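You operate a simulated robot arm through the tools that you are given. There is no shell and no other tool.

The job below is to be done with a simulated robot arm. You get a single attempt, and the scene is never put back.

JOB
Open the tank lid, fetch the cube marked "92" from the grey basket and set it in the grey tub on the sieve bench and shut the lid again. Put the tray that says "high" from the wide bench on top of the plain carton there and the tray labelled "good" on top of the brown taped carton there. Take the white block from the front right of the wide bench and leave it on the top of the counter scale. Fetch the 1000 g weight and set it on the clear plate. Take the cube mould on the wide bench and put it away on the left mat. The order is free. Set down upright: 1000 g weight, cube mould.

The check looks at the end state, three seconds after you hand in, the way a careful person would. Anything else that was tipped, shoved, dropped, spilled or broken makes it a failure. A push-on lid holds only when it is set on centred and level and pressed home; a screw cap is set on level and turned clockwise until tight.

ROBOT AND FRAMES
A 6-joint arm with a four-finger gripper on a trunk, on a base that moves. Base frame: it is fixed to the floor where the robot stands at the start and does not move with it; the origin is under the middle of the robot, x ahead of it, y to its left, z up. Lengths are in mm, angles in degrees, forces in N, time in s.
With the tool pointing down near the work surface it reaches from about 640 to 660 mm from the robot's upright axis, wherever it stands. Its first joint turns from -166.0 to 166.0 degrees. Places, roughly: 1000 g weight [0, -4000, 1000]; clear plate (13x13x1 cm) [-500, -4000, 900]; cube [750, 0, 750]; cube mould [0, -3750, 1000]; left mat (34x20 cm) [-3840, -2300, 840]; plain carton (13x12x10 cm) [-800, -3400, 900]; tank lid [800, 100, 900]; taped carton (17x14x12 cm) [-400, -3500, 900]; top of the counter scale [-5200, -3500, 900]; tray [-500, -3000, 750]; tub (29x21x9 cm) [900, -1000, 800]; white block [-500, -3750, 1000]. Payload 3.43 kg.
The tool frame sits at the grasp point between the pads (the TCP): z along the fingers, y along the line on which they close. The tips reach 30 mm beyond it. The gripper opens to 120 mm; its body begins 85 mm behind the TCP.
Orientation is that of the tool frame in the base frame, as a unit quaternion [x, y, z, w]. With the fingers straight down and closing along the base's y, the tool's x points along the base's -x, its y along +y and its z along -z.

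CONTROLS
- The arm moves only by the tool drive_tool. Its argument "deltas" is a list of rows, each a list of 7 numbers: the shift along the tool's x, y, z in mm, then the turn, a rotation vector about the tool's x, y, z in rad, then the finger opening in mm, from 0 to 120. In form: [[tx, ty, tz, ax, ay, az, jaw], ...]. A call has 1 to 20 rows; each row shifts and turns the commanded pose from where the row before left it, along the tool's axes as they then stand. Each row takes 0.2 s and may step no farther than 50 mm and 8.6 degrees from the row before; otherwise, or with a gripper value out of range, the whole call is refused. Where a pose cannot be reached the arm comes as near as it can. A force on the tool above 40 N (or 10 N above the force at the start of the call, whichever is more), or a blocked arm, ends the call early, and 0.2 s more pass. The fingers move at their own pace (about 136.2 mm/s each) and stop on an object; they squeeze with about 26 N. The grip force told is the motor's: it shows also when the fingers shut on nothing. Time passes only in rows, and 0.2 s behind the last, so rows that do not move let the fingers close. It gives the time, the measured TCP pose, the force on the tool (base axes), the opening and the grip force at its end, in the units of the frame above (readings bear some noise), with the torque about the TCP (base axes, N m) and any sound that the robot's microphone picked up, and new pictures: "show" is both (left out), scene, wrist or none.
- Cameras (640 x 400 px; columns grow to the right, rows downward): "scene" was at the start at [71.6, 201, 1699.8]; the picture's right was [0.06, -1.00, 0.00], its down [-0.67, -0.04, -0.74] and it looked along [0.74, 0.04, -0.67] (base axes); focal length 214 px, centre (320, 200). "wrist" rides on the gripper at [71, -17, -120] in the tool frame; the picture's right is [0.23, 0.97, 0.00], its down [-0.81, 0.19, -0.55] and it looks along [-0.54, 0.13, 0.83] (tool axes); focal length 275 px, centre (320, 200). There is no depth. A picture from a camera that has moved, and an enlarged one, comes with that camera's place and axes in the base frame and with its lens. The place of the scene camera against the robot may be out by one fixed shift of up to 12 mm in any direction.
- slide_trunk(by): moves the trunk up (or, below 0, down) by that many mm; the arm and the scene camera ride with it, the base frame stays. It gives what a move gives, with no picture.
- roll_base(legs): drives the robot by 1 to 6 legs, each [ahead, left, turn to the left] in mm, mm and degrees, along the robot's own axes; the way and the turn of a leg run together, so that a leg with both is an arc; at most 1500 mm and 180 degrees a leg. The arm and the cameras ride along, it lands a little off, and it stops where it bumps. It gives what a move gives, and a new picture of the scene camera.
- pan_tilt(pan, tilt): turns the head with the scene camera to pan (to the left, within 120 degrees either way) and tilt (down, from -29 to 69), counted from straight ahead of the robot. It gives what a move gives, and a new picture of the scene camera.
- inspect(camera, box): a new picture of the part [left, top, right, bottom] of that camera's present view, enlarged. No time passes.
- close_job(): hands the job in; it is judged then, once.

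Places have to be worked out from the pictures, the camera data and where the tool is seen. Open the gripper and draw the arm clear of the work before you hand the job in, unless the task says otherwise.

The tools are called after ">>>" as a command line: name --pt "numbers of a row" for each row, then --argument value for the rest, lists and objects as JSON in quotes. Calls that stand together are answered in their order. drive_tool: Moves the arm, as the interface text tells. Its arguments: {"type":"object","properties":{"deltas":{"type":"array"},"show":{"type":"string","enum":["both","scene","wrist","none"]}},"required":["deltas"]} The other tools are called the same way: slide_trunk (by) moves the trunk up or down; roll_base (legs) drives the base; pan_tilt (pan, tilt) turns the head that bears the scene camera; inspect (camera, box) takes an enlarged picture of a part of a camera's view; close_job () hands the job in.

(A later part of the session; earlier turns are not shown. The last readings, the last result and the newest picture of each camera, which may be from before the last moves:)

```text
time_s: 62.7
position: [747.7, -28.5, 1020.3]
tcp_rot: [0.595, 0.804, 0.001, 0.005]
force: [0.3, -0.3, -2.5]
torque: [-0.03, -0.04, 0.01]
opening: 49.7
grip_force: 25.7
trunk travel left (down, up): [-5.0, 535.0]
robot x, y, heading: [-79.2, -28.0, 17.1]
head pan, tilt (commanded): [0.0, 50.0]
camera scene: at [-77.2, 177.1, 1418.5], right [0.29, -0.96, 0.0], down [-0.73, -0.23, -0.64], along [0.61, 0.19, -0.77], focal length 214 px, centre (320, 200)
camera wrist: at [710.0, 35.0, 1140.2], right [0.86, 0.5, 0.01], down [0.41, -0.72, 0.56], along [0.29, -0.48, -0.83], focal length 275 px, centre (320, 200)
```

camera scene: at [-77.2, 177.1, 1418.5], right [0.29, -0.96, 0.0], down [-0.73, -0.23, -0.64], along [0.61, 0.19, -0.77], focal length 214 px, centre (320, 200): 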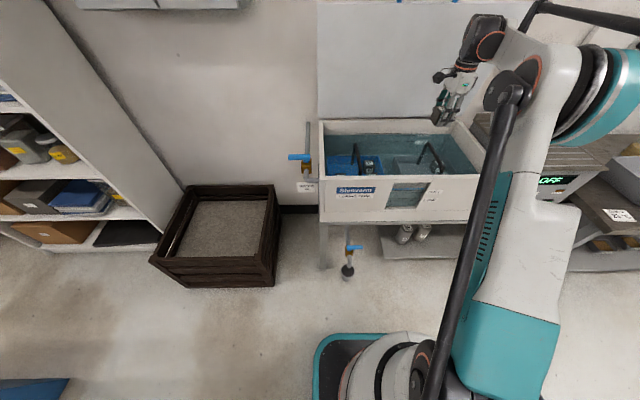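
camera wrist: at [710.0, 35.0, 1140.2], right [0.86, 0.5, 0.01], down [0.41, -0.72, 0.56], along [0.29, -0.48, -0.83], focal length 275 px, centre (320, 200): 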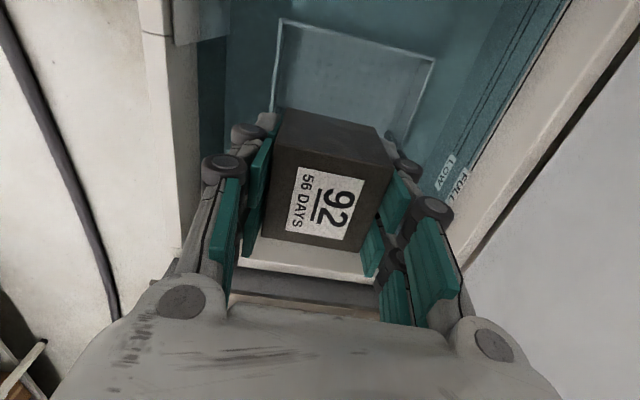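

The cube is held clear of the tank. Before driving toward the sieve bench I need to know where the floor hose runs relative to the base, so I'll look down to the right.

>>> pan_tilt --pan -115 --tilt 55

>>> drive_tool --pt "0 0 0 0 0 0 0" --show "scene"

```text
time_s: 64.6
position: [747.0, -28.8, 1019.4]
tcp_rot: [0.596, 0.803, 0.0, 0.005]
force: [-0.3, 0.2, -2.8]
torque: [-0.04, -0.03, 0.05]
opening: 49.8
grip_force: 25.5
trunk travel left (down, up): [-5.0, 535.0]
robot x, y, heading: [-79.4, -27.6, 17.4]
head pan, tilt (commanded): [-115.0, 55.0]
camera scene: at [-160.8, 83.1, 1412.0], right [-0.99, 0.14, 0.0], down [0.11, 0.81, -0.57], along [-0.08, -0.57, -0.82], focal length 214 px, centre (320, 200)
```

scene: 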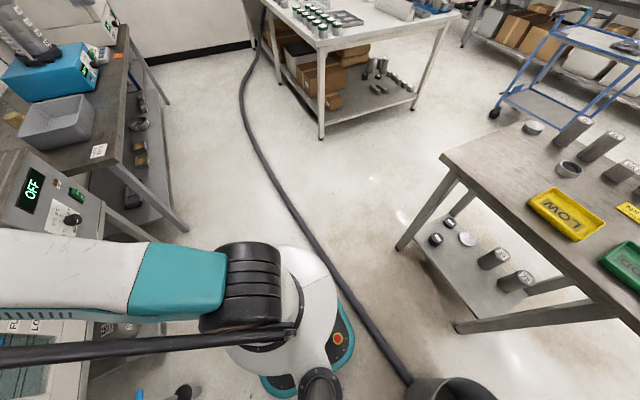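

```text
time_s: 65.0
position: [748.1, -28.9, 1019.0]
tcp_rot: [0.596, 0.803, 0.001, 0.005]
force: [0.5, -0.4, -2.6]
torque: [-0.01, -0.01, -0.02]
opening: 49.6
grip_force: 25.7
trunk travel left (down, up): [-5.0, 535.0]
robot x, y, heading: [-80.5, -27.2, 16.9]
head pan, tilt (commanded): [-115.0, 55.0]
camera scene: at [-160.8, 83.1, 1412.0], right [-0.99, 0.14, 0.0], down [0.11, 0.81, -0.57], along [-0.08, -0.57, -0.82], focal length 214 px, centre (320, 200)
```

scene: 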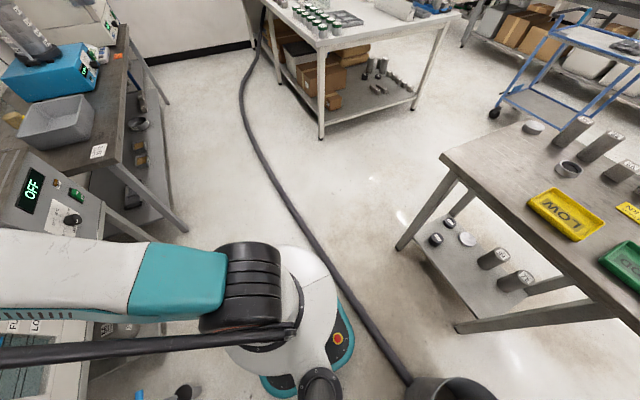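

The hose runs from a vacuum can behind the robot toward the wide bench; I'll stay on the bench side of it. I'll first retract and raise the held cube, gently.

>>> drive_tool --pt "0 -10 -10 0 0 0 0" --pt "0 -20 -15 0 0 0 0" --pt "0 -25 -15 0 0 0 0" --pt "0 -25 -15 0 0 0 0" --pt "0 -25 -15 0 0 0 0" --pt "0 -25 -15 0 0 0 0" --pt "0 -20 -10 0 0 0 0" --pt "0 -10 -5 0 0 0 0" --show "none"

>>> pan_tilt --pan -45 --tilt 45

```text
time_s: 66.8
position: [593.1, -74.7, 1118.1]
tcp_rot: [0.595, 0.804, 0.001, 0.005]
force: [-0.4, 0.0, -1.9]
torque: [-0.02, -0.01, -0.02]
opening: 49.5
grip_force: 25.8
trunk travel left (down, up): [-5.0, 535.0]
robot x, y, heading: [-81.5, -28.9, 17.0]
head pan, tilt (commanded): [-115.0, 55.0]
```

```text
time_s: 68.2
position: [592.9, -75.0, 1117.3]
tcp_rot: [0.596, 0.803, 0.001, 0.006]
force: [-0.7, 0.1, -3.0]
torque: [-0.01, 0.0, 0.02]
opening: 49.8
grip_force: 26.1
trunk travel left (down, up): [-5.0, 535.0]
robot x, y, heading: [-82.8, -29.1, 17.1]
head pan, tilt (commanded): [-45.0, 45.0]
camera scene: at [-79.2, 116.3, 1425.4], right [-0.47, -0.88, 0.0], down [-0.62, 0.33, -0.71], along [0.62, -0.33, -0.71], focal length 214 px, centre (320, 200)
```

scene: 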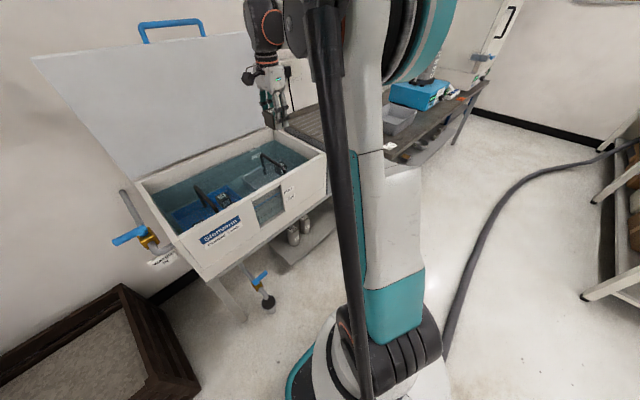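

The way to the right is clear of the hose if I keep close to the benches. I'll drive right ~750 and forward ~130 toward the tub.

>>> roll_base --legs '[[60, -350, 0], [70, -400, 0]]'

```text
time_s: 72.7
position: [937.8, -753.3, 1117.3]
tcp_rot: [0.595, 0.804, 0.002, 0.005]
force: [-0.3, 0.6, -3.0]
torque: [-0.01, 0.03, -0.02]
opening: 49.7
grip_force: 25.9
trunk travel left (down, up): [-5.0, 535.0]
robot x, y, heading: [264.0, -709.1, 16.9]
head pan, tilt (commanded): [-45.0, 45.0]
camera scene: at [266.2, -562.4, 1425.3], right [-0.47, -0.88, 0.0], down [-0.63, 0.33, -0.71], along [0.62, -0.33, -0.71], focal length 214 px, centre (320, 200)
```

scene: 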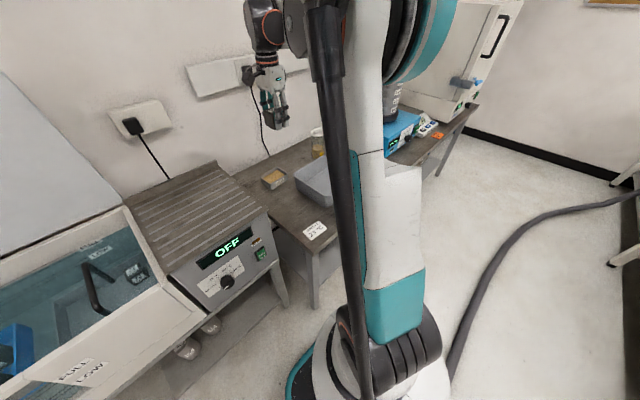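

The base is now in front of the sieve bench, and the hose is confirmed fixed on the floor, well to the right. I'll look with the wrist camera for the tub.

>>> inspect --camera "wrist" --box '[0, 0, 640, 400]'

>>> inspect --camera "scene" --box '[220, 90, 480, 250]'

```text
1.00 times, centred on (320, 200) of wrist (not enlarged: the box is as wide or as high as the picture)
camera zoom: at [900.6, -690.1, 1238.6], right [0.86, 0.5, 0.01], down [0.41, -0.72, 0.56], along [0.29, -0.48, -0.83], focal length 275 px, centre (320, 200)
```

zoom: 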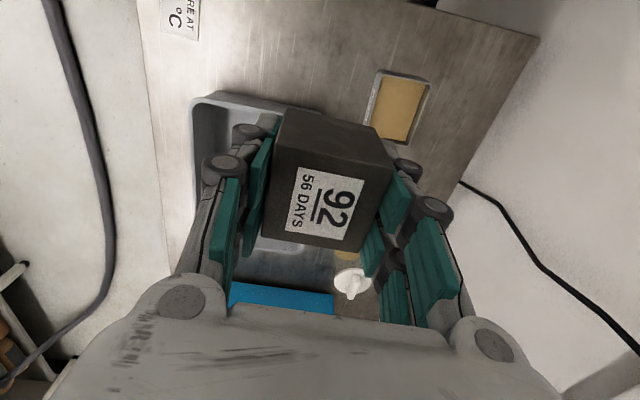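

```text
2.46 times, centred on (350, 170) of scene
camera zoom: at [266.2, -562.4, 1425.3], right [-0.47, -0.88, 0.0], down [-0.63, 0.33, -0.71], along [0.62, -0.33, -0.71], focal length 528 px, centre (246, 274)
```

zoom: 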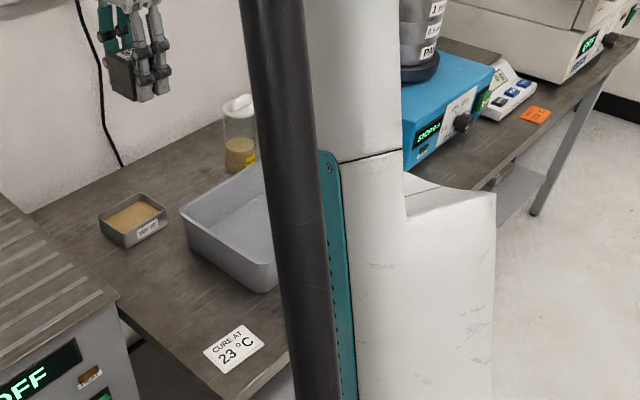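

The tub is partly hidden behind the held cube and the arm. I'll shift the hand left relative to the robot, then move the base right so the tub is ahead and visible.

>>> drive_tool --pt "15 0 0 0 0 0 0" --pt "25 0 0 0 0 0 0" --pt "30 0 0 0 0 0 0" --pt "30 0 0 0 0 0 0" --pt "30 0 0 0 0 0 0" --pt "30 0 0 0 0 0 0" --pt "25 0 0 0 0 0 0" --pt "15 0 0 0 0 0 0" --show "none"

>>> roll_base --legs '[[0, -250, 0]]'

>>> pan_tilt --pan -20 --tilt 48

```text
time_s: 74.5
position: [879.2, -561.5, 1116.3]
tcp_rot: [0.595, 0.803, 0.002, 0.005]
force: [1.4, 0.3, -3.0]
torque: [-0.05, -0.02, -0.03]
opening: 49.7
grip_force: 26.6
trunk travel left (down, up): [-5.0, 535.0]
robot x, y, heading: [263.6, -705.5, 17.4]
head pan, tilt (commanded): [-45.0, 45.0]
```

```text
time_s: 76.3
position: [954.0, -803.2, 1116.9]
tcp_rot: [0.595, 0.803, 0.001, 0.005]
force: [-0.4, 0.5, -3.5]
torque: [-0.04, -0.04, 0.01]
opening: 49.4
grip_force: 26.2
trunk travel left (down, up): [-5.0, 535.0]
robot x, y, heading: [336.0, -949.5, 17.2]
head pan, tilt (commanded): [-45.0, 45.0]
camera scene: at [340.2, -802.8, 1425.3], right [-0.47, -0.88, 0.0], down [-0.63, 0.33, -0.71], along [0.62, -0.33, -0.71], focal length 214 px, centre (320, 200)
```

scene: 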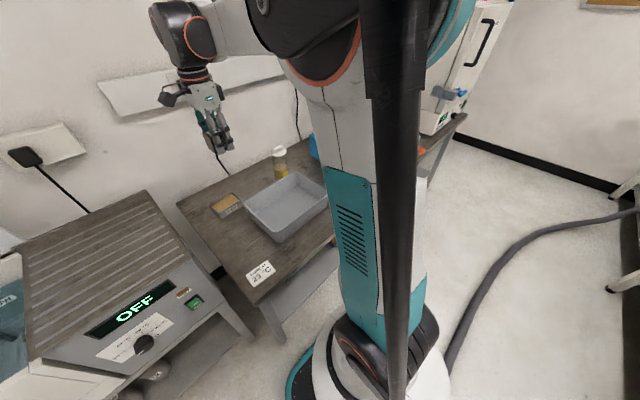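

```text
time_s: 77.2
position: [953.9, -802.4, 1117.2]
tcp_rot: [0.596, 0.803, 0.0, 0.005]
force: [0.1, 0.0, -3.3]
torque: [0.0, -0.02, 0.03]
opening: 49.5
grip_force: 26.0
trunk travel left (down, up): [-5.0, 535.0]
robot x, y, heading: [335.9, -948.4, 17.1]
head pan, tilt (commanded): [-20.0, 48.0]
camera scene: at [347.1, -768.9, 1421.2], right [-0.05, -1.0, 0.0], down [-0.74, 0.04, -0.67], along [0.67, -0.03, -0.74], focal length 214 px, centre (320, 200)
```

scene: 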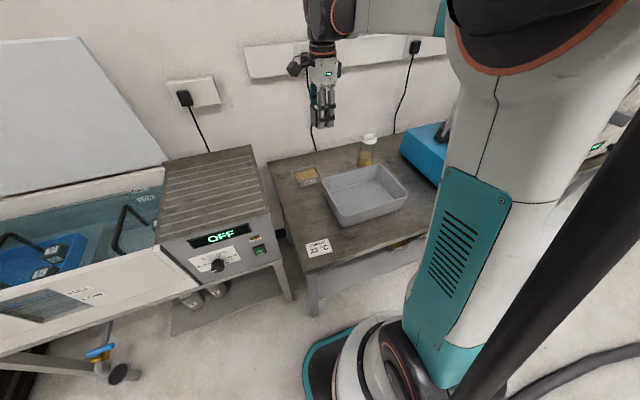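

Now the tub is fully visible. I'll enlarge it to measure.

>>> inspect --camera "scene" --box '[260, 120, 460, 270]'

>>> inspect --camera "wrist" --box '[0, 0, 640, 400]'

```text
2.67 times, centred on (360, 195) of scene
camera zoom: at [347.1, -768.9, 1421.2], right [-0.05, -1.0, 0.0], down [-0.74, 0.04, -0.67], along [0.67, -0.03, -0.74], focal length 572 px, centre (213, 213)
```

zoom: 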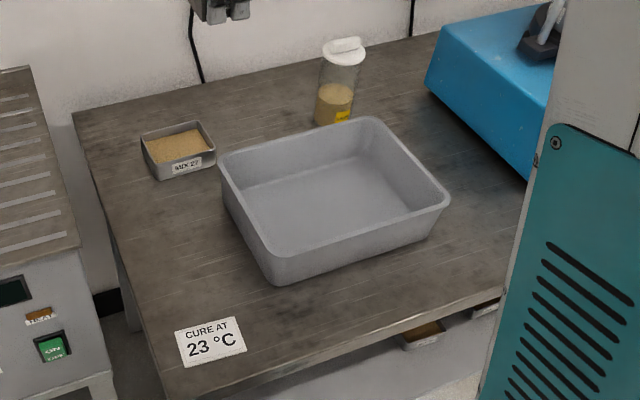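

```text
1.00 times, centred on (320, 200) of wrist (not enlarged: the box is as wide or as high as the picture)
camera zoom: at [916.6, -739.0, 1237.5], right [0.86, 0.5, 0.01], down [0.41, -0.72, 0.56], along [0.29, -0.48, -0.83], focal length 275 px, centre (320, 200)
```

zoom: 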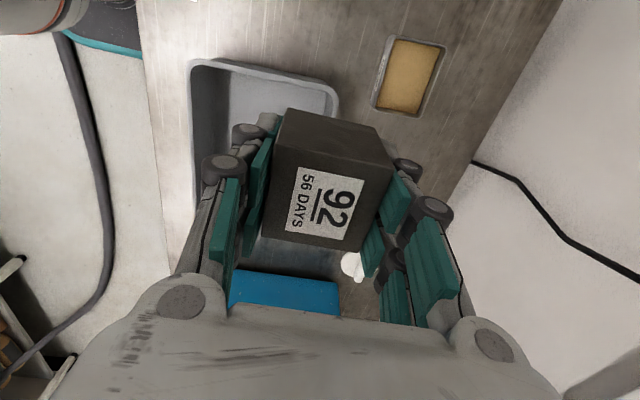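

From both cameras the tub's rim is ~z 825, centre about A≈600, L≈-1210, long side along the bench. I'll move the cube over its centre at height.

>>> drive_tool --pt "-12 -5 0 0 0 0 0" --pt "-22 -10 0 0 0 0 0" --pt "-26 -12 0 0 0 0 0" --pt "-30 -14 0 0 0 0 0" --pt "-28 -13 0 0 0 0 0" --pt "-22 -10 0 0 0 0 0" --pt "-14 -6 0 0 0 0 0" --pt "0 0 20 0 0 0 0" --pt "0 0 25 0 0 0 0" --pt "0 0 25 0 0 0 0" --pt "0 0 25 0 0 0 0" --pt "0 0 25 0 0 0 0" --pt "0 0 20 0 0 0 0" --show "both"

```text
time_s: 80.0
position: [933.6, -970.7, 975.9]
tcp_rot: [0.595, 0.804, 0.001, 0.005]
force: [-0.7, -0.1, -1.9]
torque: [-0.01, -0.03, 0.0]
opening: 49.5
grip_force: 25.7
trunk travel left (down, up): [-5.0, 535.0]
robot x, y, heading: [335.8, -943.4, 17.3]
head pan, tilt (commanded): [-20.0, 48.0]
camera scene: at [347.0, -769.0, 1421.2], right [-0.05, -1.0, 0.0], down [-0.74, 0.04, -0.67], along [0.67, -0.03, -0.74], focal length 214 px, centre (320, 200)
camera wrist: at [895.1, -907.1, 1097.4], right [0.86, 0.5, 0.01], down [0.41, -0.72, 0.56], along [0.29, -0.48, -0.83], focal length 275 px, centre (320, 200)
```

scene: 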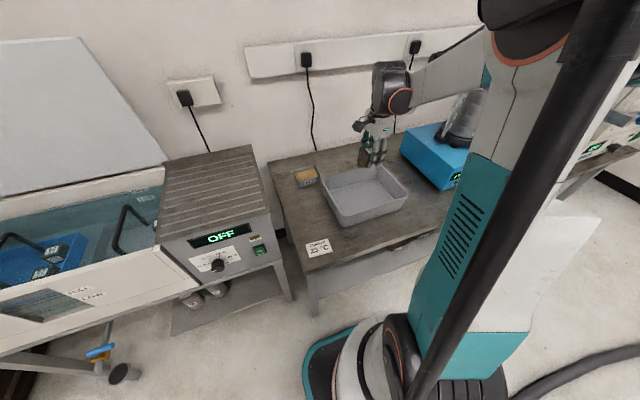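
wrist: 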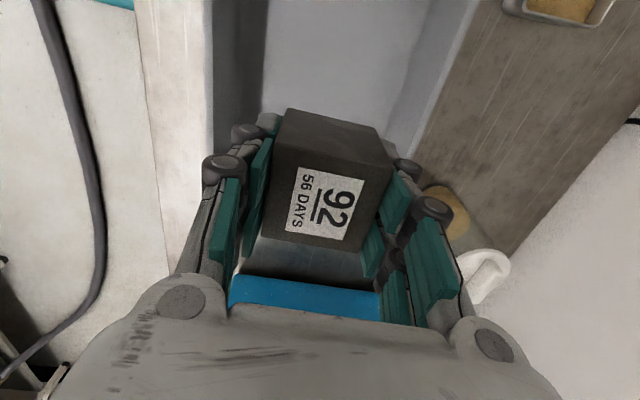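

The cube is over the tub's middle, with the jar and shaker more than 200 mm away. I'll descend into the tub, slowing near its floor.

>>> drive_tool --pt "0 0 20 0 0 0 0" --pt "0 0 25 0 0 0 0" --pt "0 0 25 0 0 0 0" --pt "0 0 25 0 0 0 0" --pt "0 0 25 0 0 0 0" --pt "0 0 25 0 0 0 0" --pt "0 0 15 0 0 0 0" --show "both"

```text
time_s: 81.6
position: [934.1, -971.9, 817.2]
tcp_rot: [0.596, 0.803, 0.001, 0.005]
force: [0.1, -0.6, -2.7]
torque: [-0.03, -0.02, 0.01]
opening: 49.8
grip_force: 26.1
trunk travel left (down, up): [-5.0, 535.0]
robot x, y, heading: [337.2, -946.4, 17.0]
head pan, tilt (commanded): [-20.0, 48.0]
camera scene: at [347.2, -769.0, 1421.2], right [-0.05, -1.0, 0.0], down [-0.74, 0.04, -0.67], along [0.67, -0.03, -0.74], focal length 214 px, centre (320, 200)
camera wrist: at [897.5, -907.9, 937.8], right [0.86, 0.5, 0.01], down [0.41, -0.72, 0.56], along [0.29, -0.48, -0.83], focal length 275 px, centre (320, 200)
```

scene: 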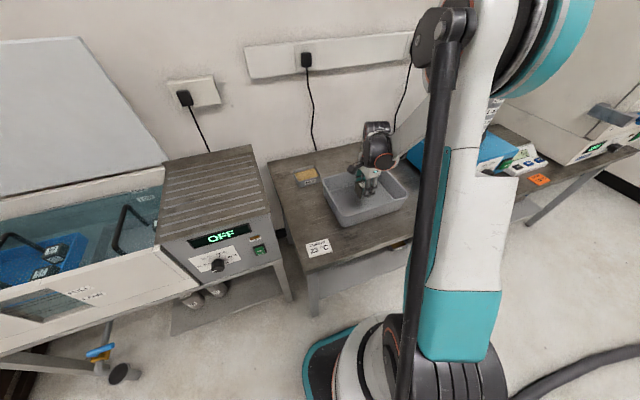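
wrist: 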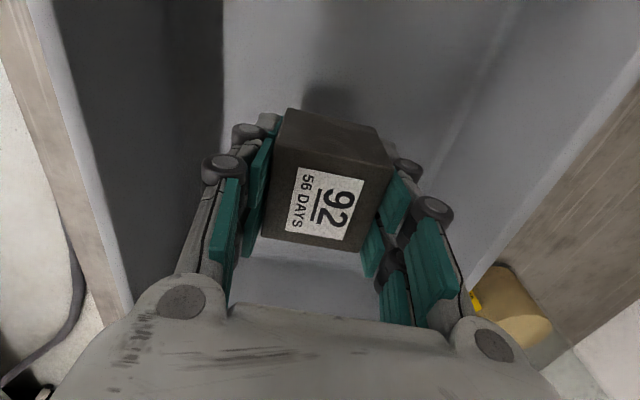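

Inside the tub now. I'll creep down watching for contact force.

>>> drive_tool --pt "0 0 8 0 0 0 0" --pt "0 0 8 0 0 0 0" --pt "0 0 7 0 0 0 0" --show "none"

>>> drive_tool --pt "0 0 4 0 0 0 0" --pt "0 0 4 0 0 0 0" --show "wrist"

```text
time_s: 82.4
position: [934.1, -972.1, 794.5]
tcp_rot: [0.595, 0.803, 0.0, 0.004]
force: [0.7, 0.0, -3.3]
torque: [-0.04, -0.01, -0.02]
opening: 49.6
grip_force: 26.1
trunk travel left (down, up): [-5.0, 535.0]
robot x, y, heading: [340.2, -947.1, 17.3]
head pan, tilt (commanded): [-20.0, 48.0]
```

```text
time_s: 83.0
position: [934.8, -971.8, 786.5]
tcp_rot: [0.595, 0.804, 0.001, 0.005]
force: [-0.6, 0.3, -2.6]
torque: [-0.01, -0.01, 0.01]
opening: 49.6
grip_force: 25.9
trunk travel left (down, up): [-5.0, 535.0]
robot x, y, heading: [340.0, -947.2, 17.4]
head pan, tilt (commanded): [-20.0, 48.0]
camera wrist: at [897.2, -908.1, 906.9], right [0.86, 0.5, 0.01], down [0.41, -0.72, 0.56], along [0.29, -0.48, -0.83], focal length 275 px, centre (320, 200)
```

wrist: 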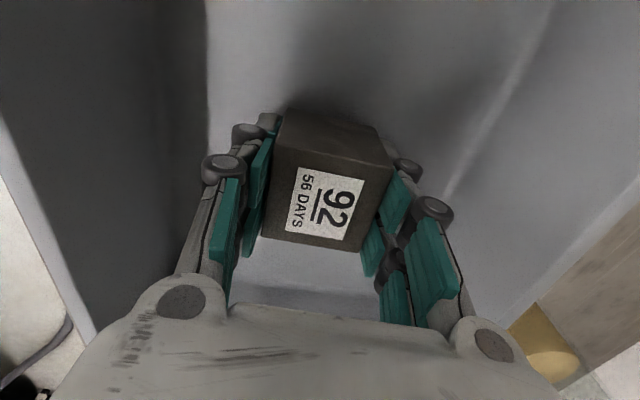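

No contact yet (force still just the cube's weight) and the shadow is closing in. I'll keep creeping down.

>>> drive_tool --pt "0 0 4 0 0 0 0" --pt "0 0 4 0 0 0 0" --pt "0 0 4 0 0 0 0" --show "none"

```text
time_s: 83.8
position: [934.1, -971.4, 773.6]
tcp_rot: [0.595, 0.804, 0.0, 0.004]
force: [0.1, 0.3, -2.5]
torque: [0.0, 0.0, 0.01]
opening: 49.8
grip_force: 26.0
trunk travel left (down, up): [-5.0, 535.0]
robot x, y, heading: [340.2, -947.1, 17.4]
head pan, tilt (commanded): [-20.0, 48.0]
```

>>> drive_tool --pt "0 0 3 0 0 0 0" --pt "0 0 3 0 0 0 0" --show "wrist"

```text
time_s: 84.3
position: [936.0, -971.9, 773.5]
tcp_rot: [0.595, 0.804, 0.002, 0.006]
force: [-2.1, 0.3, 29.3]
torque: [0.22, 0.58, 0.02]
opening: 49.9
grip_force: 26.1
trunk travel left (down, up): [-5.0, 535.0]
robot x, y, heading: [341.5, -946.7, 17.1]
head pan, tilt (commanded): [-20.0, 48.0]
stopped in row 2: the force on the tool passed its limit at 49 N (the readings are from after the stop); the commanded pose is now the measured one
camera wrist: at [897.1, -908.2, 894.2], right [0.86, 0.5, 0.01], down [0.41, -0.72, 0.56], along [0.29, -0.48, -0.83], focal length 275 px, centre (320, 200)
```

wrist: 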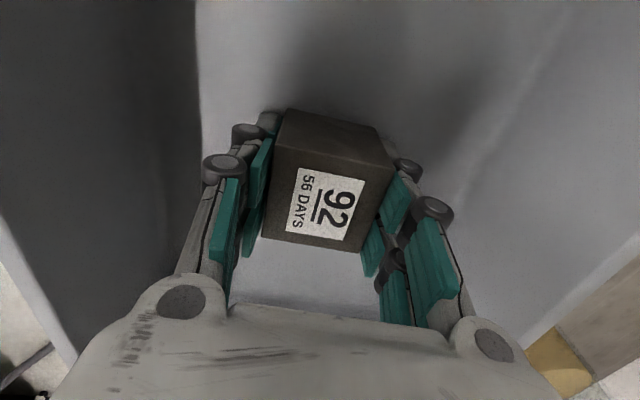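

The cube is resting on the tub floor (29 N). I'll relieve by 1.5 mm, open the jaws, and lift straight out.

>>> drive_tool --pt "0 0 -1.5 0 0 0 0" --pt "0 0 0 0 0 0 50" --pt "0 0 0 0 0 0 70" --pt "0 0 0 0 0 0 76" --pt "0 0 -25 0 0 0 76" --pt "0 0 -45 0 0 0 76" --pt "0 0 -45 0 0 0 76" --pt "0 0 -45 0 0 0 76" --pt "0 0 -45 0 0 0 76" --pt "0 0 -45 0 0 0 76" --pt "0 0 -45 0 0 0 76" --show "both"

```text
time_s: 86.7
position: [930.7, -972.6, 1068.1]
tcp_rot: [0.595, 0.803, 0.002, 0.006]
force: [0.8, -0.3, -0.3]
torque: [0.01, 0.04, -0.01]
opening: 76.0
grip_force: 0.1
trunk travel left (down, up): [-5.0, 535.0]
robot x, y, heading: [337.5, -944.4, 17.2]
head pan, tilt (commanded): [-20.0, 48.0]
camera scene: at [346.9, -769.0, 1421.2], right [-0.05, -1.0, 0.0], down [-0.74, 0.04, -0.67], along [0.67, -0.03, -0.74], focal length 214 px, centre (320, 200)
camera wrist: at [894.1, -907.9, 1189.8], right [0.86, 0.5, 0.01], down [0.41, -0.72, 0.56], along [0.29, -0.48, -0.83], focal length 275 px, centre (320, 200)
```

scene: 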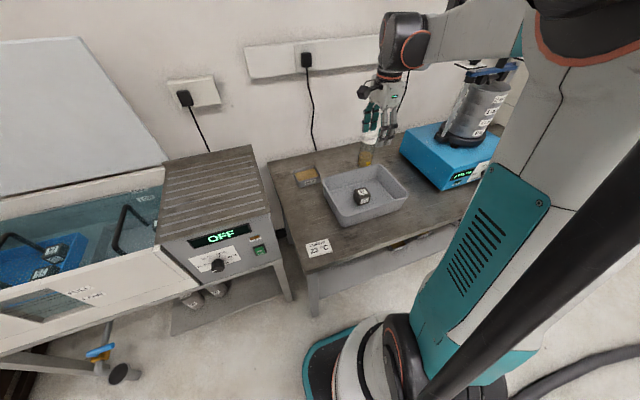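
wrist: 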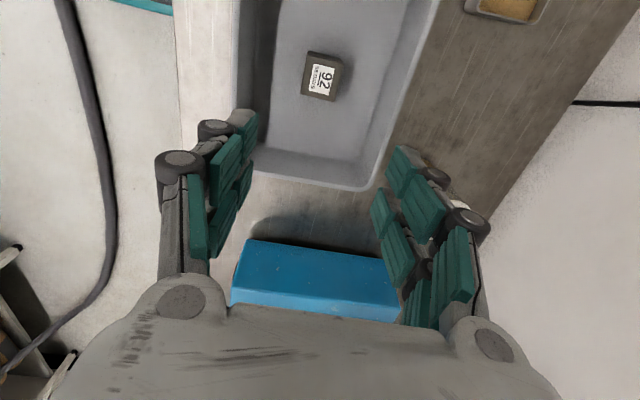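

The cube with label 92 sits in the tub, and this also confirms the camera calibration is good. Next I'll go back to the tank to shut the lid: move the base left ~1000 mm and back ~155 mm with the hand high.

>>> roll_base --legs '[[-40, 0, 0], [-55, 500, 0], [-60, 500, 0]]'

>>> slide_trunk --by 120

>>> pan_tilt --pan -5 --tilt 35

```text
time_s: 92.7
position: [491.6, -60.6, 1069.0]
tcp_rot: [0.596, 0.803, 0.002, 0.005]
force: [-0.2, 0.0, 0.6]
torque: [0.03, -0.03, 0.03]
opening: 75.9
grip_force: 0.1
trunk travel left (down, up): [-5.0, 535.0]
robot x, y, heading: [-102.6, -35.4, 17.2]
head pan, tilt (commanded): [-20.0, 48.0]
camera scene: at [-92.0, 142.9, 1421.2], right [-0.05, -1.0, 0.0], down [-0.74, 0.04, -0.67], along [0.67, -0.04, -0.74], focal length 214 px, centre (320, 200)
```

scene: 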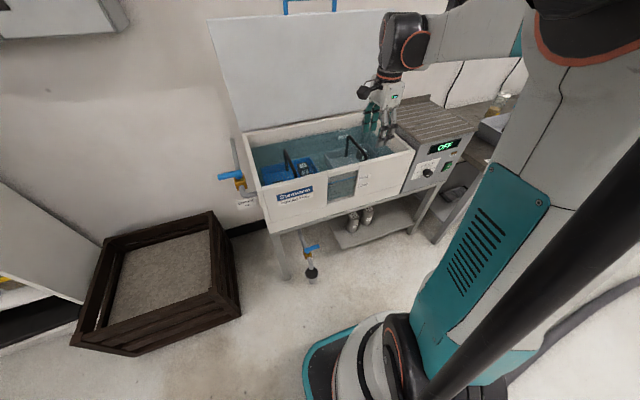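

```text
time_s: 94.2
position: [490.9, -60.2, 1188.4]
tcp_rot: [0.596, 0.803, 0.002, 0.005]
force: [0.5, 0.2, 0.6]
torque: [0.03, 0.02, -0.04]
opening: 76.1
grip_force: 0.0
trunk travel left (down, up): [-125.0, 415.0]
robot x, y, heading: [-101.2, -32.4, 17.1]
head pan, tilt (commanded): [-20.0, 48.0]
```

```text
time_s: 95.0
position: [492.6, -61.4, 1187.0]
tcp_rot: [0.596, 0.803, 0.0, 0.005]
force: [-0.6, -0.4, -0.6]
torque: [-0.01, -0.02, -0.01]
opening: 76.0
grip_force: 0.1
trunk travel left (down, up): [-125.0, 415.0]
robot x, y, heading: [-100.1, -35.9, 17.0]
head pan, tilt (commanded): [-5.0, 35.0]
camera scene: at [-84.6, 165.4, 1560.1], right [0.21, -0.98, 0.0], down [-0.56, -0.12, -0.82], along [0.8, 0.17, -0.57], focal length 214 px, centre (320, 200)
```

scene: 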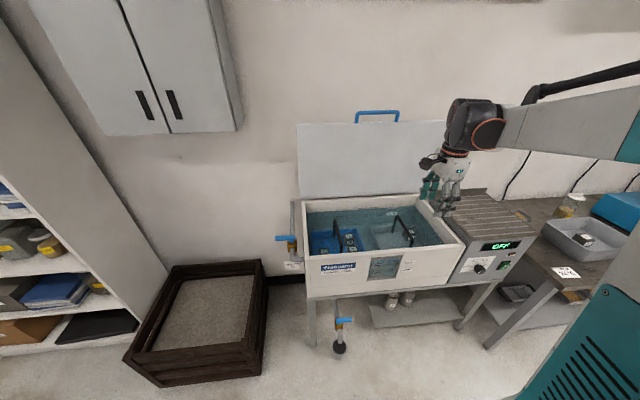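

The lid is open with the handle bar on top. I'll enlarge to locate the bar.

>>> inspect --camera "scene" --box '[280, 90, 460, 215]'

```text
3.20 times, centred on (370, 152) of scene
camera zoom: at [-84.6, 165.4, 1560.1], right [0.21, -0.98, 0.0], down [-0.56, -0.12, -0.82], along [0.8, 0.17, -0.57], focal length 686 px, centre (160, 352)
```

zoom: 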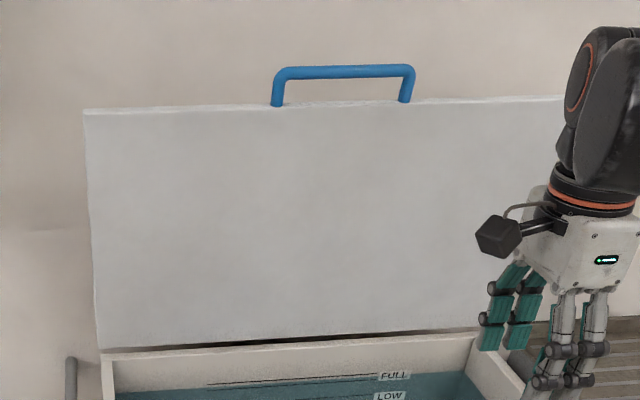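

The bar is at about A≈890, z≈1349, L≈-156. I'll swing the tool up to a 25° downward pitch while moving it up and forward.

>>> drive_tool --pt "6 30 -10 -0.1418 0 0 76" --pt "6 31.1 -5.7 -0.1418 0 0 76" --pt "6 31.6 -1.2 -0.1418 0 0 76" --pt "6 31.5 3.3 -0.1418 0 0 76" --pt "6 30.7 7.7 -0.1418 0 0 76" --pt "6 29.3 11.9 -0.1418 0 0 76" --pt "6 27.3 15.9 -0.1418 0 0 76" --pt "6 24.8 19.7 -0.1418 0 0 76" --show "both"

```text
time_s: 96.8
position: [706.9, 55.6, 1270.4]
tcp_rot: [0.5, 0.676, 0.432, 0.325]
force: [-0.7, 0.1, -0.7]
torque: [-0.01, 0.01, -0.02]
opening: 75.8
grip_force: 0.2
trunk travel left (down, up): [-125.0, 415.0]
robot x, y, heading: [-103.9, -32.0, 17.0]
head pan, tilt (commanded): [-5.0, 35.0]
camera scene: at [-84.3, 165.5, 1560.1], right [0.21, -0.98, 0.0], down [-0.56, -0.12, -0.82], along [0.8, 0.17, -0.57], focal length 214 px, centre (320, 200)
camera wrist: at [575.9, 89.1, 1305.9], right [0.32, 0.34, 0.88], down [-0.17, -0.9, 0.41], along [0.93, -0.28, -0.22], focal length 275 px, centre (320, 200)
```

scene: 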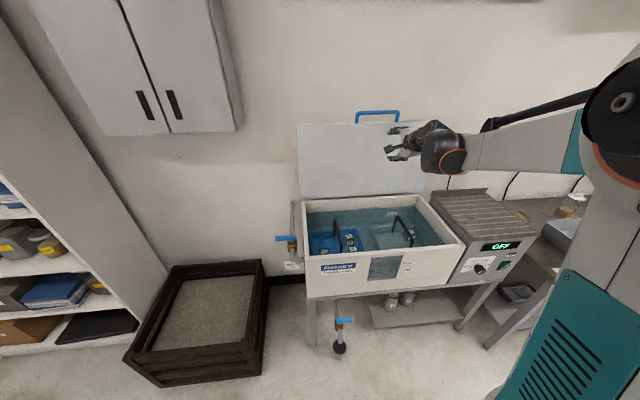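
wrist: 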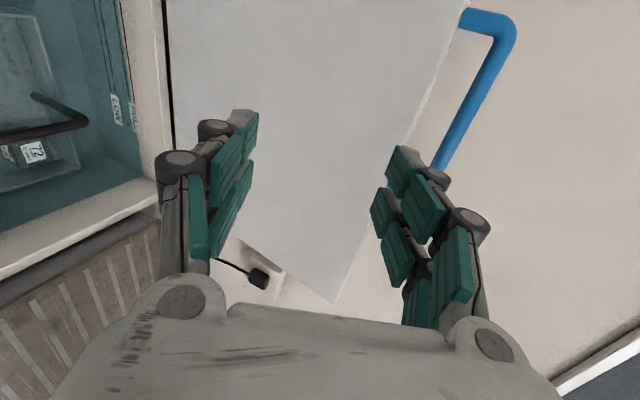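

The bar is ahead and slightly above. I'll move up and in until the open fingers are about 60 mm short of it, then re-measure.

>>> drive_tool --pt "0 29 15 0 0 0 76" --pt "0 29 15 0 0 0 76" --pt "0 29 17 0 0 0 76" --pt "0 29 18 0 0 0 76" --pt "0 27 18 0 0 0 76" --show "both"

```text
time_s: 98.0
position: [837.4, 94.9, 1366.4]
tcp_rot: [0.5, 0.676, 0.433, 0.325]
force: [-0.4, 0.3, 0.5]
torque: [0.04, 0.0, -0.01]
opening: 75.9
grip_force: 0.1
trunk travel left (down, up): [-125.0, 415.0]
robot x, y, heading: [-100.1, -33.9, 16.8]
head pan, tilt (commanded): [-5.0, 35.0]
camera scene: at [-84.2, 165.7, 1560.1], right [0.21, -0.98, 0.0], down [-0.56, -0.12, -0.82], along [0.8, 0.17, -0.57], focal length 214 px, centre (320, 200)
camera wrist: at [705.0, 129.7, 1401.1], right [0.32, 0.34, 0.88], down [-0.17, -0.9, 0.41], along [0.93, -0.28, -0.23], focal length 275 px, centre (320, 200)
```

scene: 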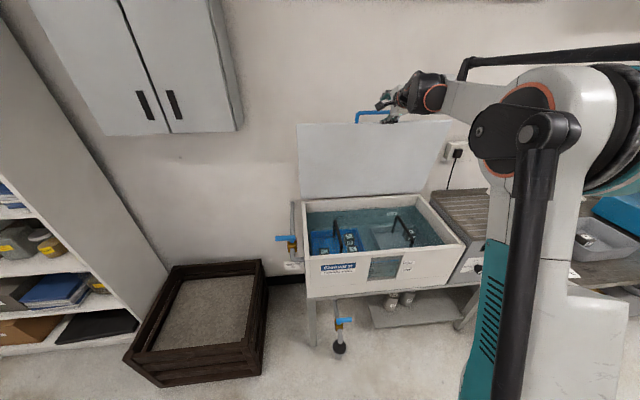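
wrist: 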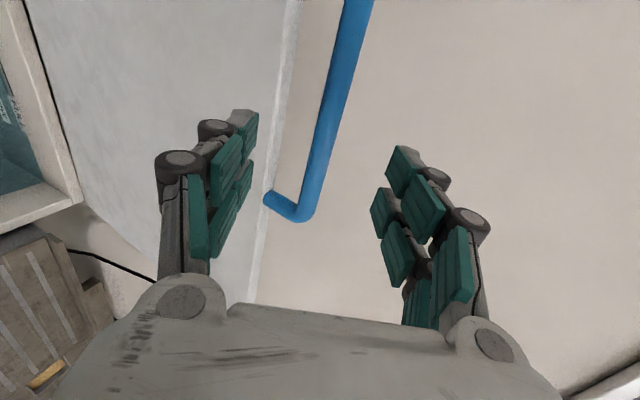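

The bar is on the tool's centre line, about 73 mm ahead; refitting all points puts the hinge at (963, 867) with radius 474. I'll narrow the jaws to 50 and advance 42 mm, then check.

>>> drive_tool --pt "0 0 14 0 0 0 56" --pt "0 0 14 0 0 0 50" --pt "0 0 14 0 0 0 50" --show "wrist"

```text
time_s: 98.8
position: [873.3, 105.2, 1348.0]
tcp_rot: [0.499, 0.677, 0.432, 0.325]
force: [0.0, 1.1, -0.4]
torque: [0.03, 0.03, 0.02]
opening: 50.2
grip_force: 0.1
trunk travel left (down, up): [-125.0, 415.0]
robot x, y, heading: [-100.7, -40.0, 17.1]
head pan, tilt (commanded): [-5.0, 35.0]
camera wrist: at [741.4, 140.0, 1383.2], right [0.32, 0.34, 0.88], down [-0.17, -0.9, 0.41], along [0.93, -0.28, -0.23], focal length 275 px, centre (320, 200)
```

wrist: 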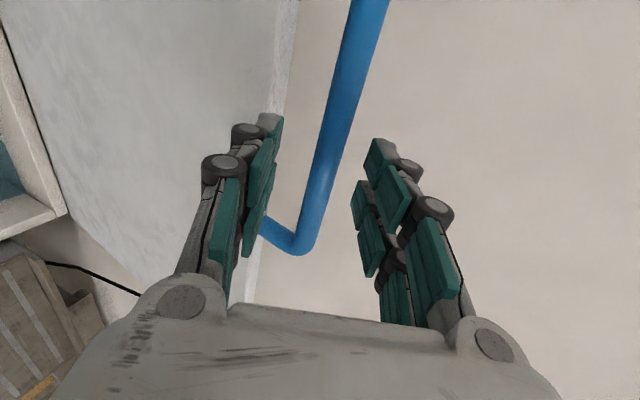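

Bar is ~31 mm ahead, ~3 mm above centre. I'll centre, narrow the jaws to 36 mm so the lower finger passes between bar and lid edge, advance 16 mm and close.

>>> drive_tool --pt "0 3 0 0 0 0 38" --pt "0 0 8 0 0 0 36" --pt "0 0 8 0 0 0 36" --show "wrist"

```text
time_s: 99.5
position: [888.6, 109.7, 1343.5]
tcp_rot: [0.5, 0.677, 0.432, 0.325]
force: [0.7, -0.4, -1.2]
torque: [-0.03, -0.01, 0.02]
opening: 35.9
grip_force: 0.0
trunk travel left (down, up): [-125.0, 415.0]
robot x, y, heading: [-98.4, -36.6, 17.1]
head pan, tilt (commanded): [-5.0, 35.0]
camera wrist: at [756.5, 144.6, 1379.2], right [0.32, 0.34, 0.88], down [-0.17, -0.9, 0.41], along [0.93, -0.28, -0.23], focal length 275 px, centre (320, 200)
```

wrist: 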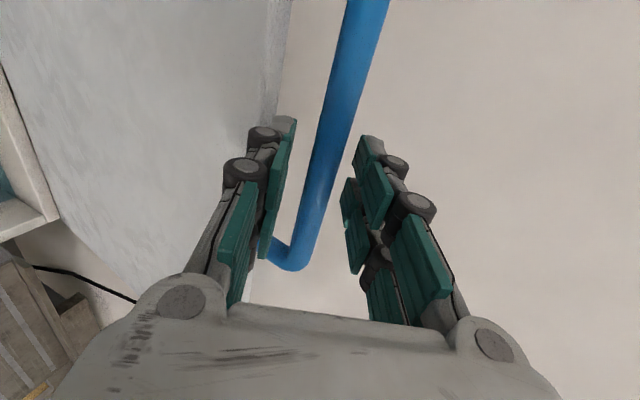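

Bar is between the pads, a little further out than planned; I'll advance 5 mm more and close.

>>> drive_tool --pt "0 0 5 0 0 0 34" --pt "0 0 0 0 0 0 10" --pt "0 0 0 0 0 0 0" --pt "0 0 0 0 0 0 0" --show "wrist"

```text
time_s: 100.5
position: [892.7, 110.9, 1342.1]
tcp_rot: [0.499, 0.677, 0.432, 0.325]
force: [1.6, 0.9, -0.8]
torque: [0.43, 0.13, -0.21]
opening: 16.3
grip_force: 45.3
trunk travel left (down, up): [-125.0, 415.0]
robot x, y, heading: [-105.8, -35.0, 17.1]
head pan, tilt (commanded): [-5.0, 35.0]
camera wrist: at [761.3, 146.0, 1376.9], right [0.32, 0.34, 0.88], down [-0.17, -0.9, 0.41], along [0.93, -0.28, -0.23], focal length 275 px, centre (320, 200)
```

wrist: 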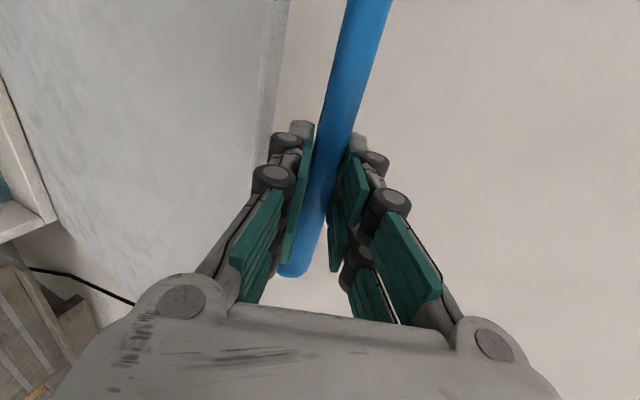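

Gripped (16.3 mm). I've computed the closing arc about the refit hinge with the tool pitching down progressively; I'll do the first 8° gently and check forces.

>>> drive_tool --pt "0 -9.1 -13.7 0.0192 0 0 0" --pt "0 -9.1 -13.6 0.0192 0 0 0" --pt "0 -10.6 -12.6 0.0192 0 0 0" --pt "0 -10.5 -12.6 0.0192 0 0 0" --show "wrist"

```text
time_s: 101.5
position: [831.5, 90.5, 1329.6]
tcp_rot: [0.512, 0.693, 0.406, 0.305]
force: [2.3, -4.9, -0.4]
torque: [0.22, 0.06, 0.19]
opening: 16.3
grip_force: 44.7
trunk travel left (down, up): [-125.0, 415.0]
robot x, y, heading: [-101.3, -36.5, 17.0]
head pan, tilt (commanded): [-5.0, 35.0]
camera wrist: at [702.0, 126.8, 1373.4], right [0.38, 0.36, 0.85], down [-0.14, -0.89, 0.44], along [0.91, -0.29, -0.29], focal length 275 px, centre (320, 200)
```

wrist: 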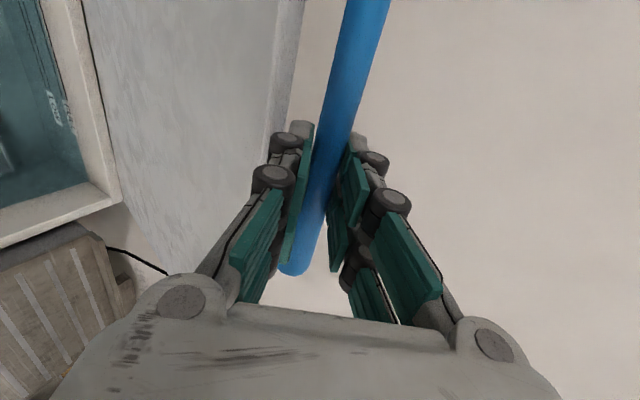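

The lid follows exactly with small forces. Continuing the arc.

>>> drive_tool --pt "0 -23.6 -22.6 0.0384 0 0 0" --pt "0 -25.8 -19.9 0.0384 0 0 0" --pt "0 -28.0 -16.9 0.0384 0 0 0" --pt "0 -29.5 -13.8 0.0384 0 0 0" --show "none"

```text
time_s: 102.5
position: [717.0, 55.8, 1278.0]
tcp_rot: [0.535, 0.721, 0.351, 0.266]
force: [5.9, -13.1, 0.0]
torque: [-1.23, -0.6, -0.1]
opening: 16.4
grip_force: 44.5
trunk travel left (down, up): [-125.0, 415.0]
robot x, y, heading: [-102.1, -32.9, 16.7]
head pan, tilt (commanded): [-5.0, 35.0]
```

On track; there's a 14 N sideways force building (small yaw mismatch), so I'll add a slight rightward relief while continuing.

>>> drive_tool --pt "-1.2 -30.9 -10.4 0.0384 0 0 0" --pt "-1 -31.7 -7.0 0.0384 0 0 0" --pt "-0.8 -32.4 -3.5 0.0384 0 0 0" --show "none"

```text
time_s: 103.3
position: [643.7, 32.6, 1218.5]
tcp_rot: [0.549, 0.74, 0.31, 0.233]
force: [6.7, -6.5, -1.6]
torque: [-1.14, -0.73, 0.46]
opening: 16.4
grip_force: 45.1
trunk travel left (down, up): [-125.0, 415.0]
robot x, y, heading: [-102.1, -33.1, 17.4]
head pan, tilt (commanded): [-5.0, 35.0]
```

Still exactly on plan at ~46°, moderate forces. Continuing.

>>> drive_tool --pt "-0.6 -32.5 0.2 0.0384 0 0 0" --pt "-0.6 -32.4 3.7 0.0384 0 0 0" --pt "-0.5 -31.8 7.2 0.0384 0 0 0" --pt "-0.5 -30.8 10.6 0.0384 0 0 0" --show "wrist"

```text
time_s: 104.3
position: [566.9, 7.8, 1114.4]
tcp_rot: [0.564, 0.763, 0.251, 0.19]
force: [2.6, 7.2, -2.2]
torque: [-1.13, -0.72, 1.04]
opening: 16.5
grip_force: 45.2
trunk travel left (down, up): [-125.0, 415.0]
robot x, y, heading: [-102.0, -28.9, 16.9]
head pan, tilt (commanded): [-5.0, 35.0]
camera wrist: at [465.1, 51.0, 1202.4], right [0.68, 0.45, 0.58], down [0.06, -0.82, 0.56], along [0.73, -0.34, -0.59], focal length 275 px, centre (320, 200)
```

wrist: 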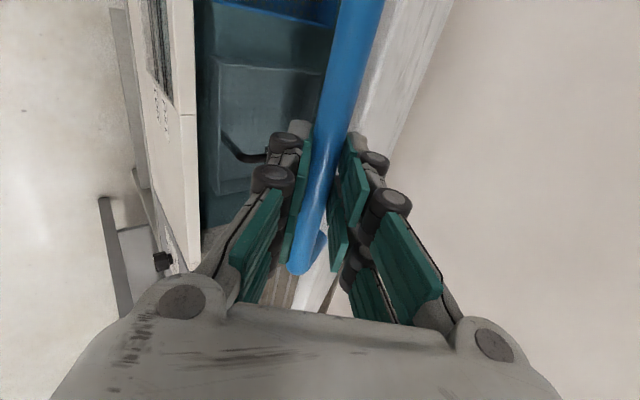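

At ~30° now, all fine. Continuing down, without further sideways relief.

>>> drive_tool --pt "0 -29.5 14.0 0.0384 0 0 0" --pt "0 -27.7 17.2 0.0384 0 0 0" --pt "0 -25.7 20.0 0.0384 0 0 0" --pt "0 -23.5 22.9 0.0384 0 0 0" --show "wrist"

```text
time_s: 105.3
position: [522.9, -7.4, 994.8]
tcp_rot: [0.578, 0.779, 0.192, 0.146]
force: [4.7, 9.1, -3.2]
torque: [-1.02, -0.4, 1.57]
opening: 16.9
grip_force: 44.8
trunk travel left (down, up): [-125.0, 415.0]
robot x, y, heading: [-101.2, -32.1, 16.9]
head pan, tilt (commanded): [-5.0, 35.0]
camera wrist: at [434.1, 40.4, 1094.8], right [0.75, 0.47, 0.46], down [0.15, -0.8, 0.58], along [0.64, -0.37, -0.67], focal length 275 px, centre (320, 200)
```

wrist: 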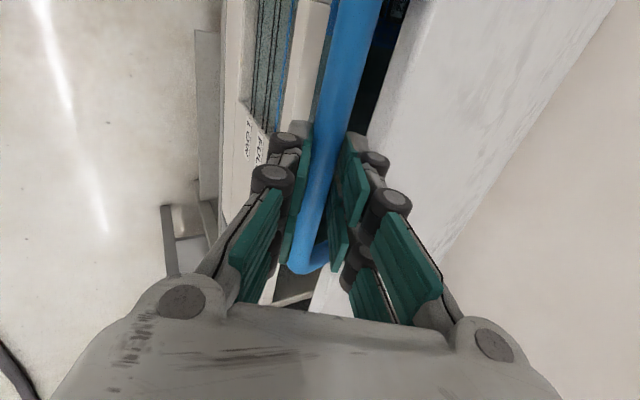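

At ~14°, still on plan. I'll do the next two steps and check clearance of the inner fingers to the lid edge.

>>> drive_tool --pt "0 -20.9 25.3 0.0384 0 0 0" --pt "0 -17.9 27.4 0.0384 0 0 0" --show "both"

```text
time_s: 106.0
position: [513.2, -11.3, 930.5]
tcp_rot: [0.583, 0.786, 0.163, 0.124]
force: [6.9, 10.4, -4.4]
torque: [-0.68, -0.18, 1.85]
opening: 17.1
grip_force: 45.1
trunk travel left (down, up): [-125.0, 415.0]
robot x, y, heading: [-100.7, -35.9, 16.6]
head pan, tilt (commanded): [-5.0, 35.0]
camera scene: at [-84.1, 166.5, 1560.0], right [0.21, -0.98, 0.0], down [-0.56, -0.12, -0.82], along [0.8, 0.17, -0.57], focal length 214 px, centre (320, 200)
camera wrist: at [432.0, 39.4, 1035.4], right [0.79, 0.48, 0.39], down [0.19, -0.79, 0.59], along [0.59, -0.39, -0.71], focal length 275 px, centre (320, 200)
```

scene: 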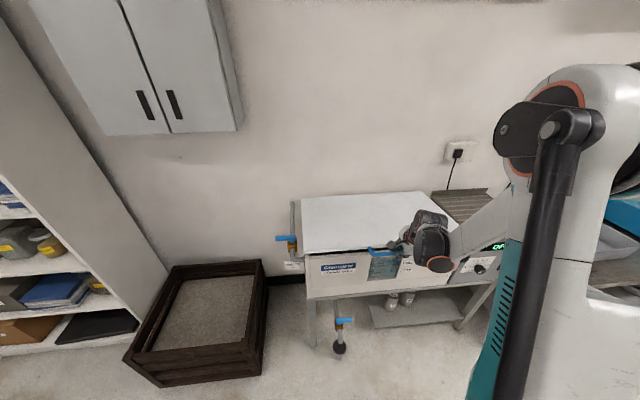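
wrist: 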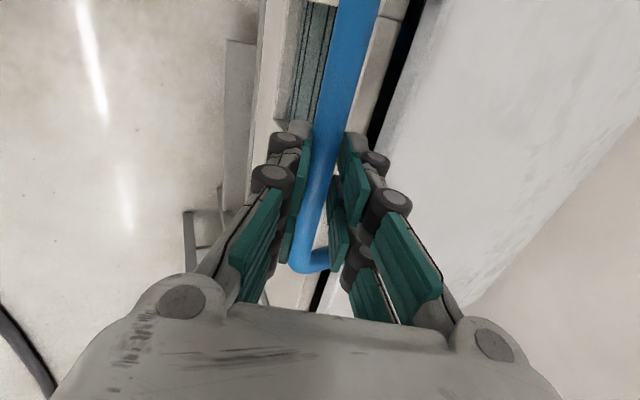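

Nearly closed. I'll lower the last few degrees slowly until the lid seats.

>>> drive_tool --pt "0 -7.5 14.7 0.0192 0 0 0" --pt "0 -7.5 14.7 0.0192 0 0 0" --pt "0 -1.6 4.0 0 0 0 0" --show "none"

>>> drive_tool --pt "0 -1.2 3.0 0 0 0 0" --pt "0 -1.0 2.5 0 0 0 0" --show "both"

```text
time_s: 106.8
position: [511.9, -11.1, 893.0]
tcp_rot: [0.585, 0.789, 0.147, 0.113]
force: [14.5, 14.2, -1.6]
torque: [-0.74, -0.62, 1.8]
opening: 16.9
grip_force: 44.9
trunk travel left (down, up): [-125.0, 415.0]
robot x, y, heading: [-101.1, -33.7, 17.2]
head pan, tilt (commanded): [-5.0, 35.0]
```

```text
time_s: 107.5
position: [510.9, -10.6, 889.2]
tcp_rot: [0.584, 0.789, 0.148, 0.116]
force: [4.2, 2.0, 11.8]
torque: [-0.69, -0.44, 1.97]
opening: 16.9
grip_force: 44.7
trunk travel left (down, up): [-125.0, 415.0]
robot x, y, heading: [-99.5, -33.2, 16.8]
head pan, tilt (commanded): [-5.0, 35.0]
stopped in row 2: the force on the tool passed its limit at 42 N (the readings are from after the stop); the commanded pose is now the measured one
camera scene: at [-85.1, 165.9, 1560.2], right [0.21, -0.98, 0.0], down [-0.56, -0.12, -0.82], along [0.8, 0.17, -0.57], focal length 214 px, centre (320, 200)
camera wrist: at [433.5, 39.7, 995.6], right [0.8, 0.49, 0.36], down [0.21, -0.78, 0.59], along [0.57, -0.4, -0.72], focal length 275 px, centre (320, 200)
```

scene: 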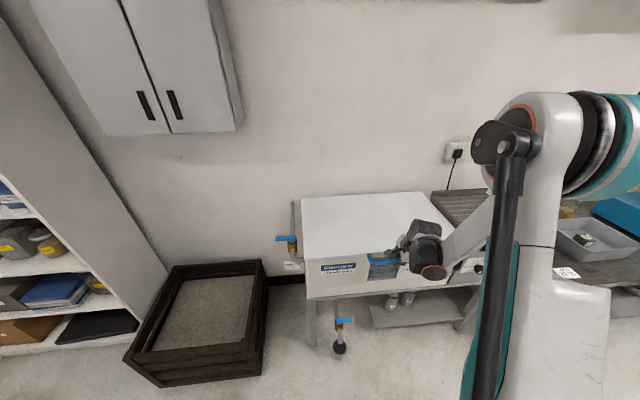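
wrist: 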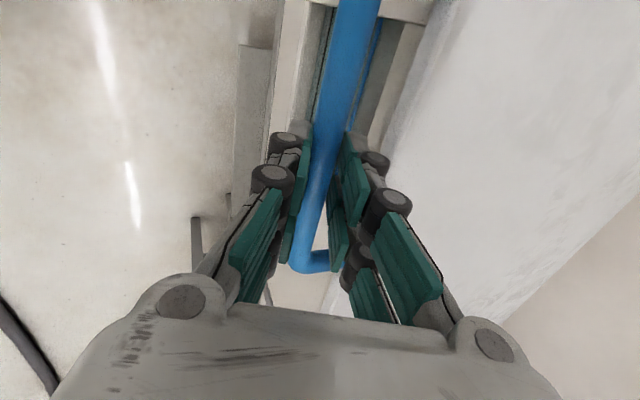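

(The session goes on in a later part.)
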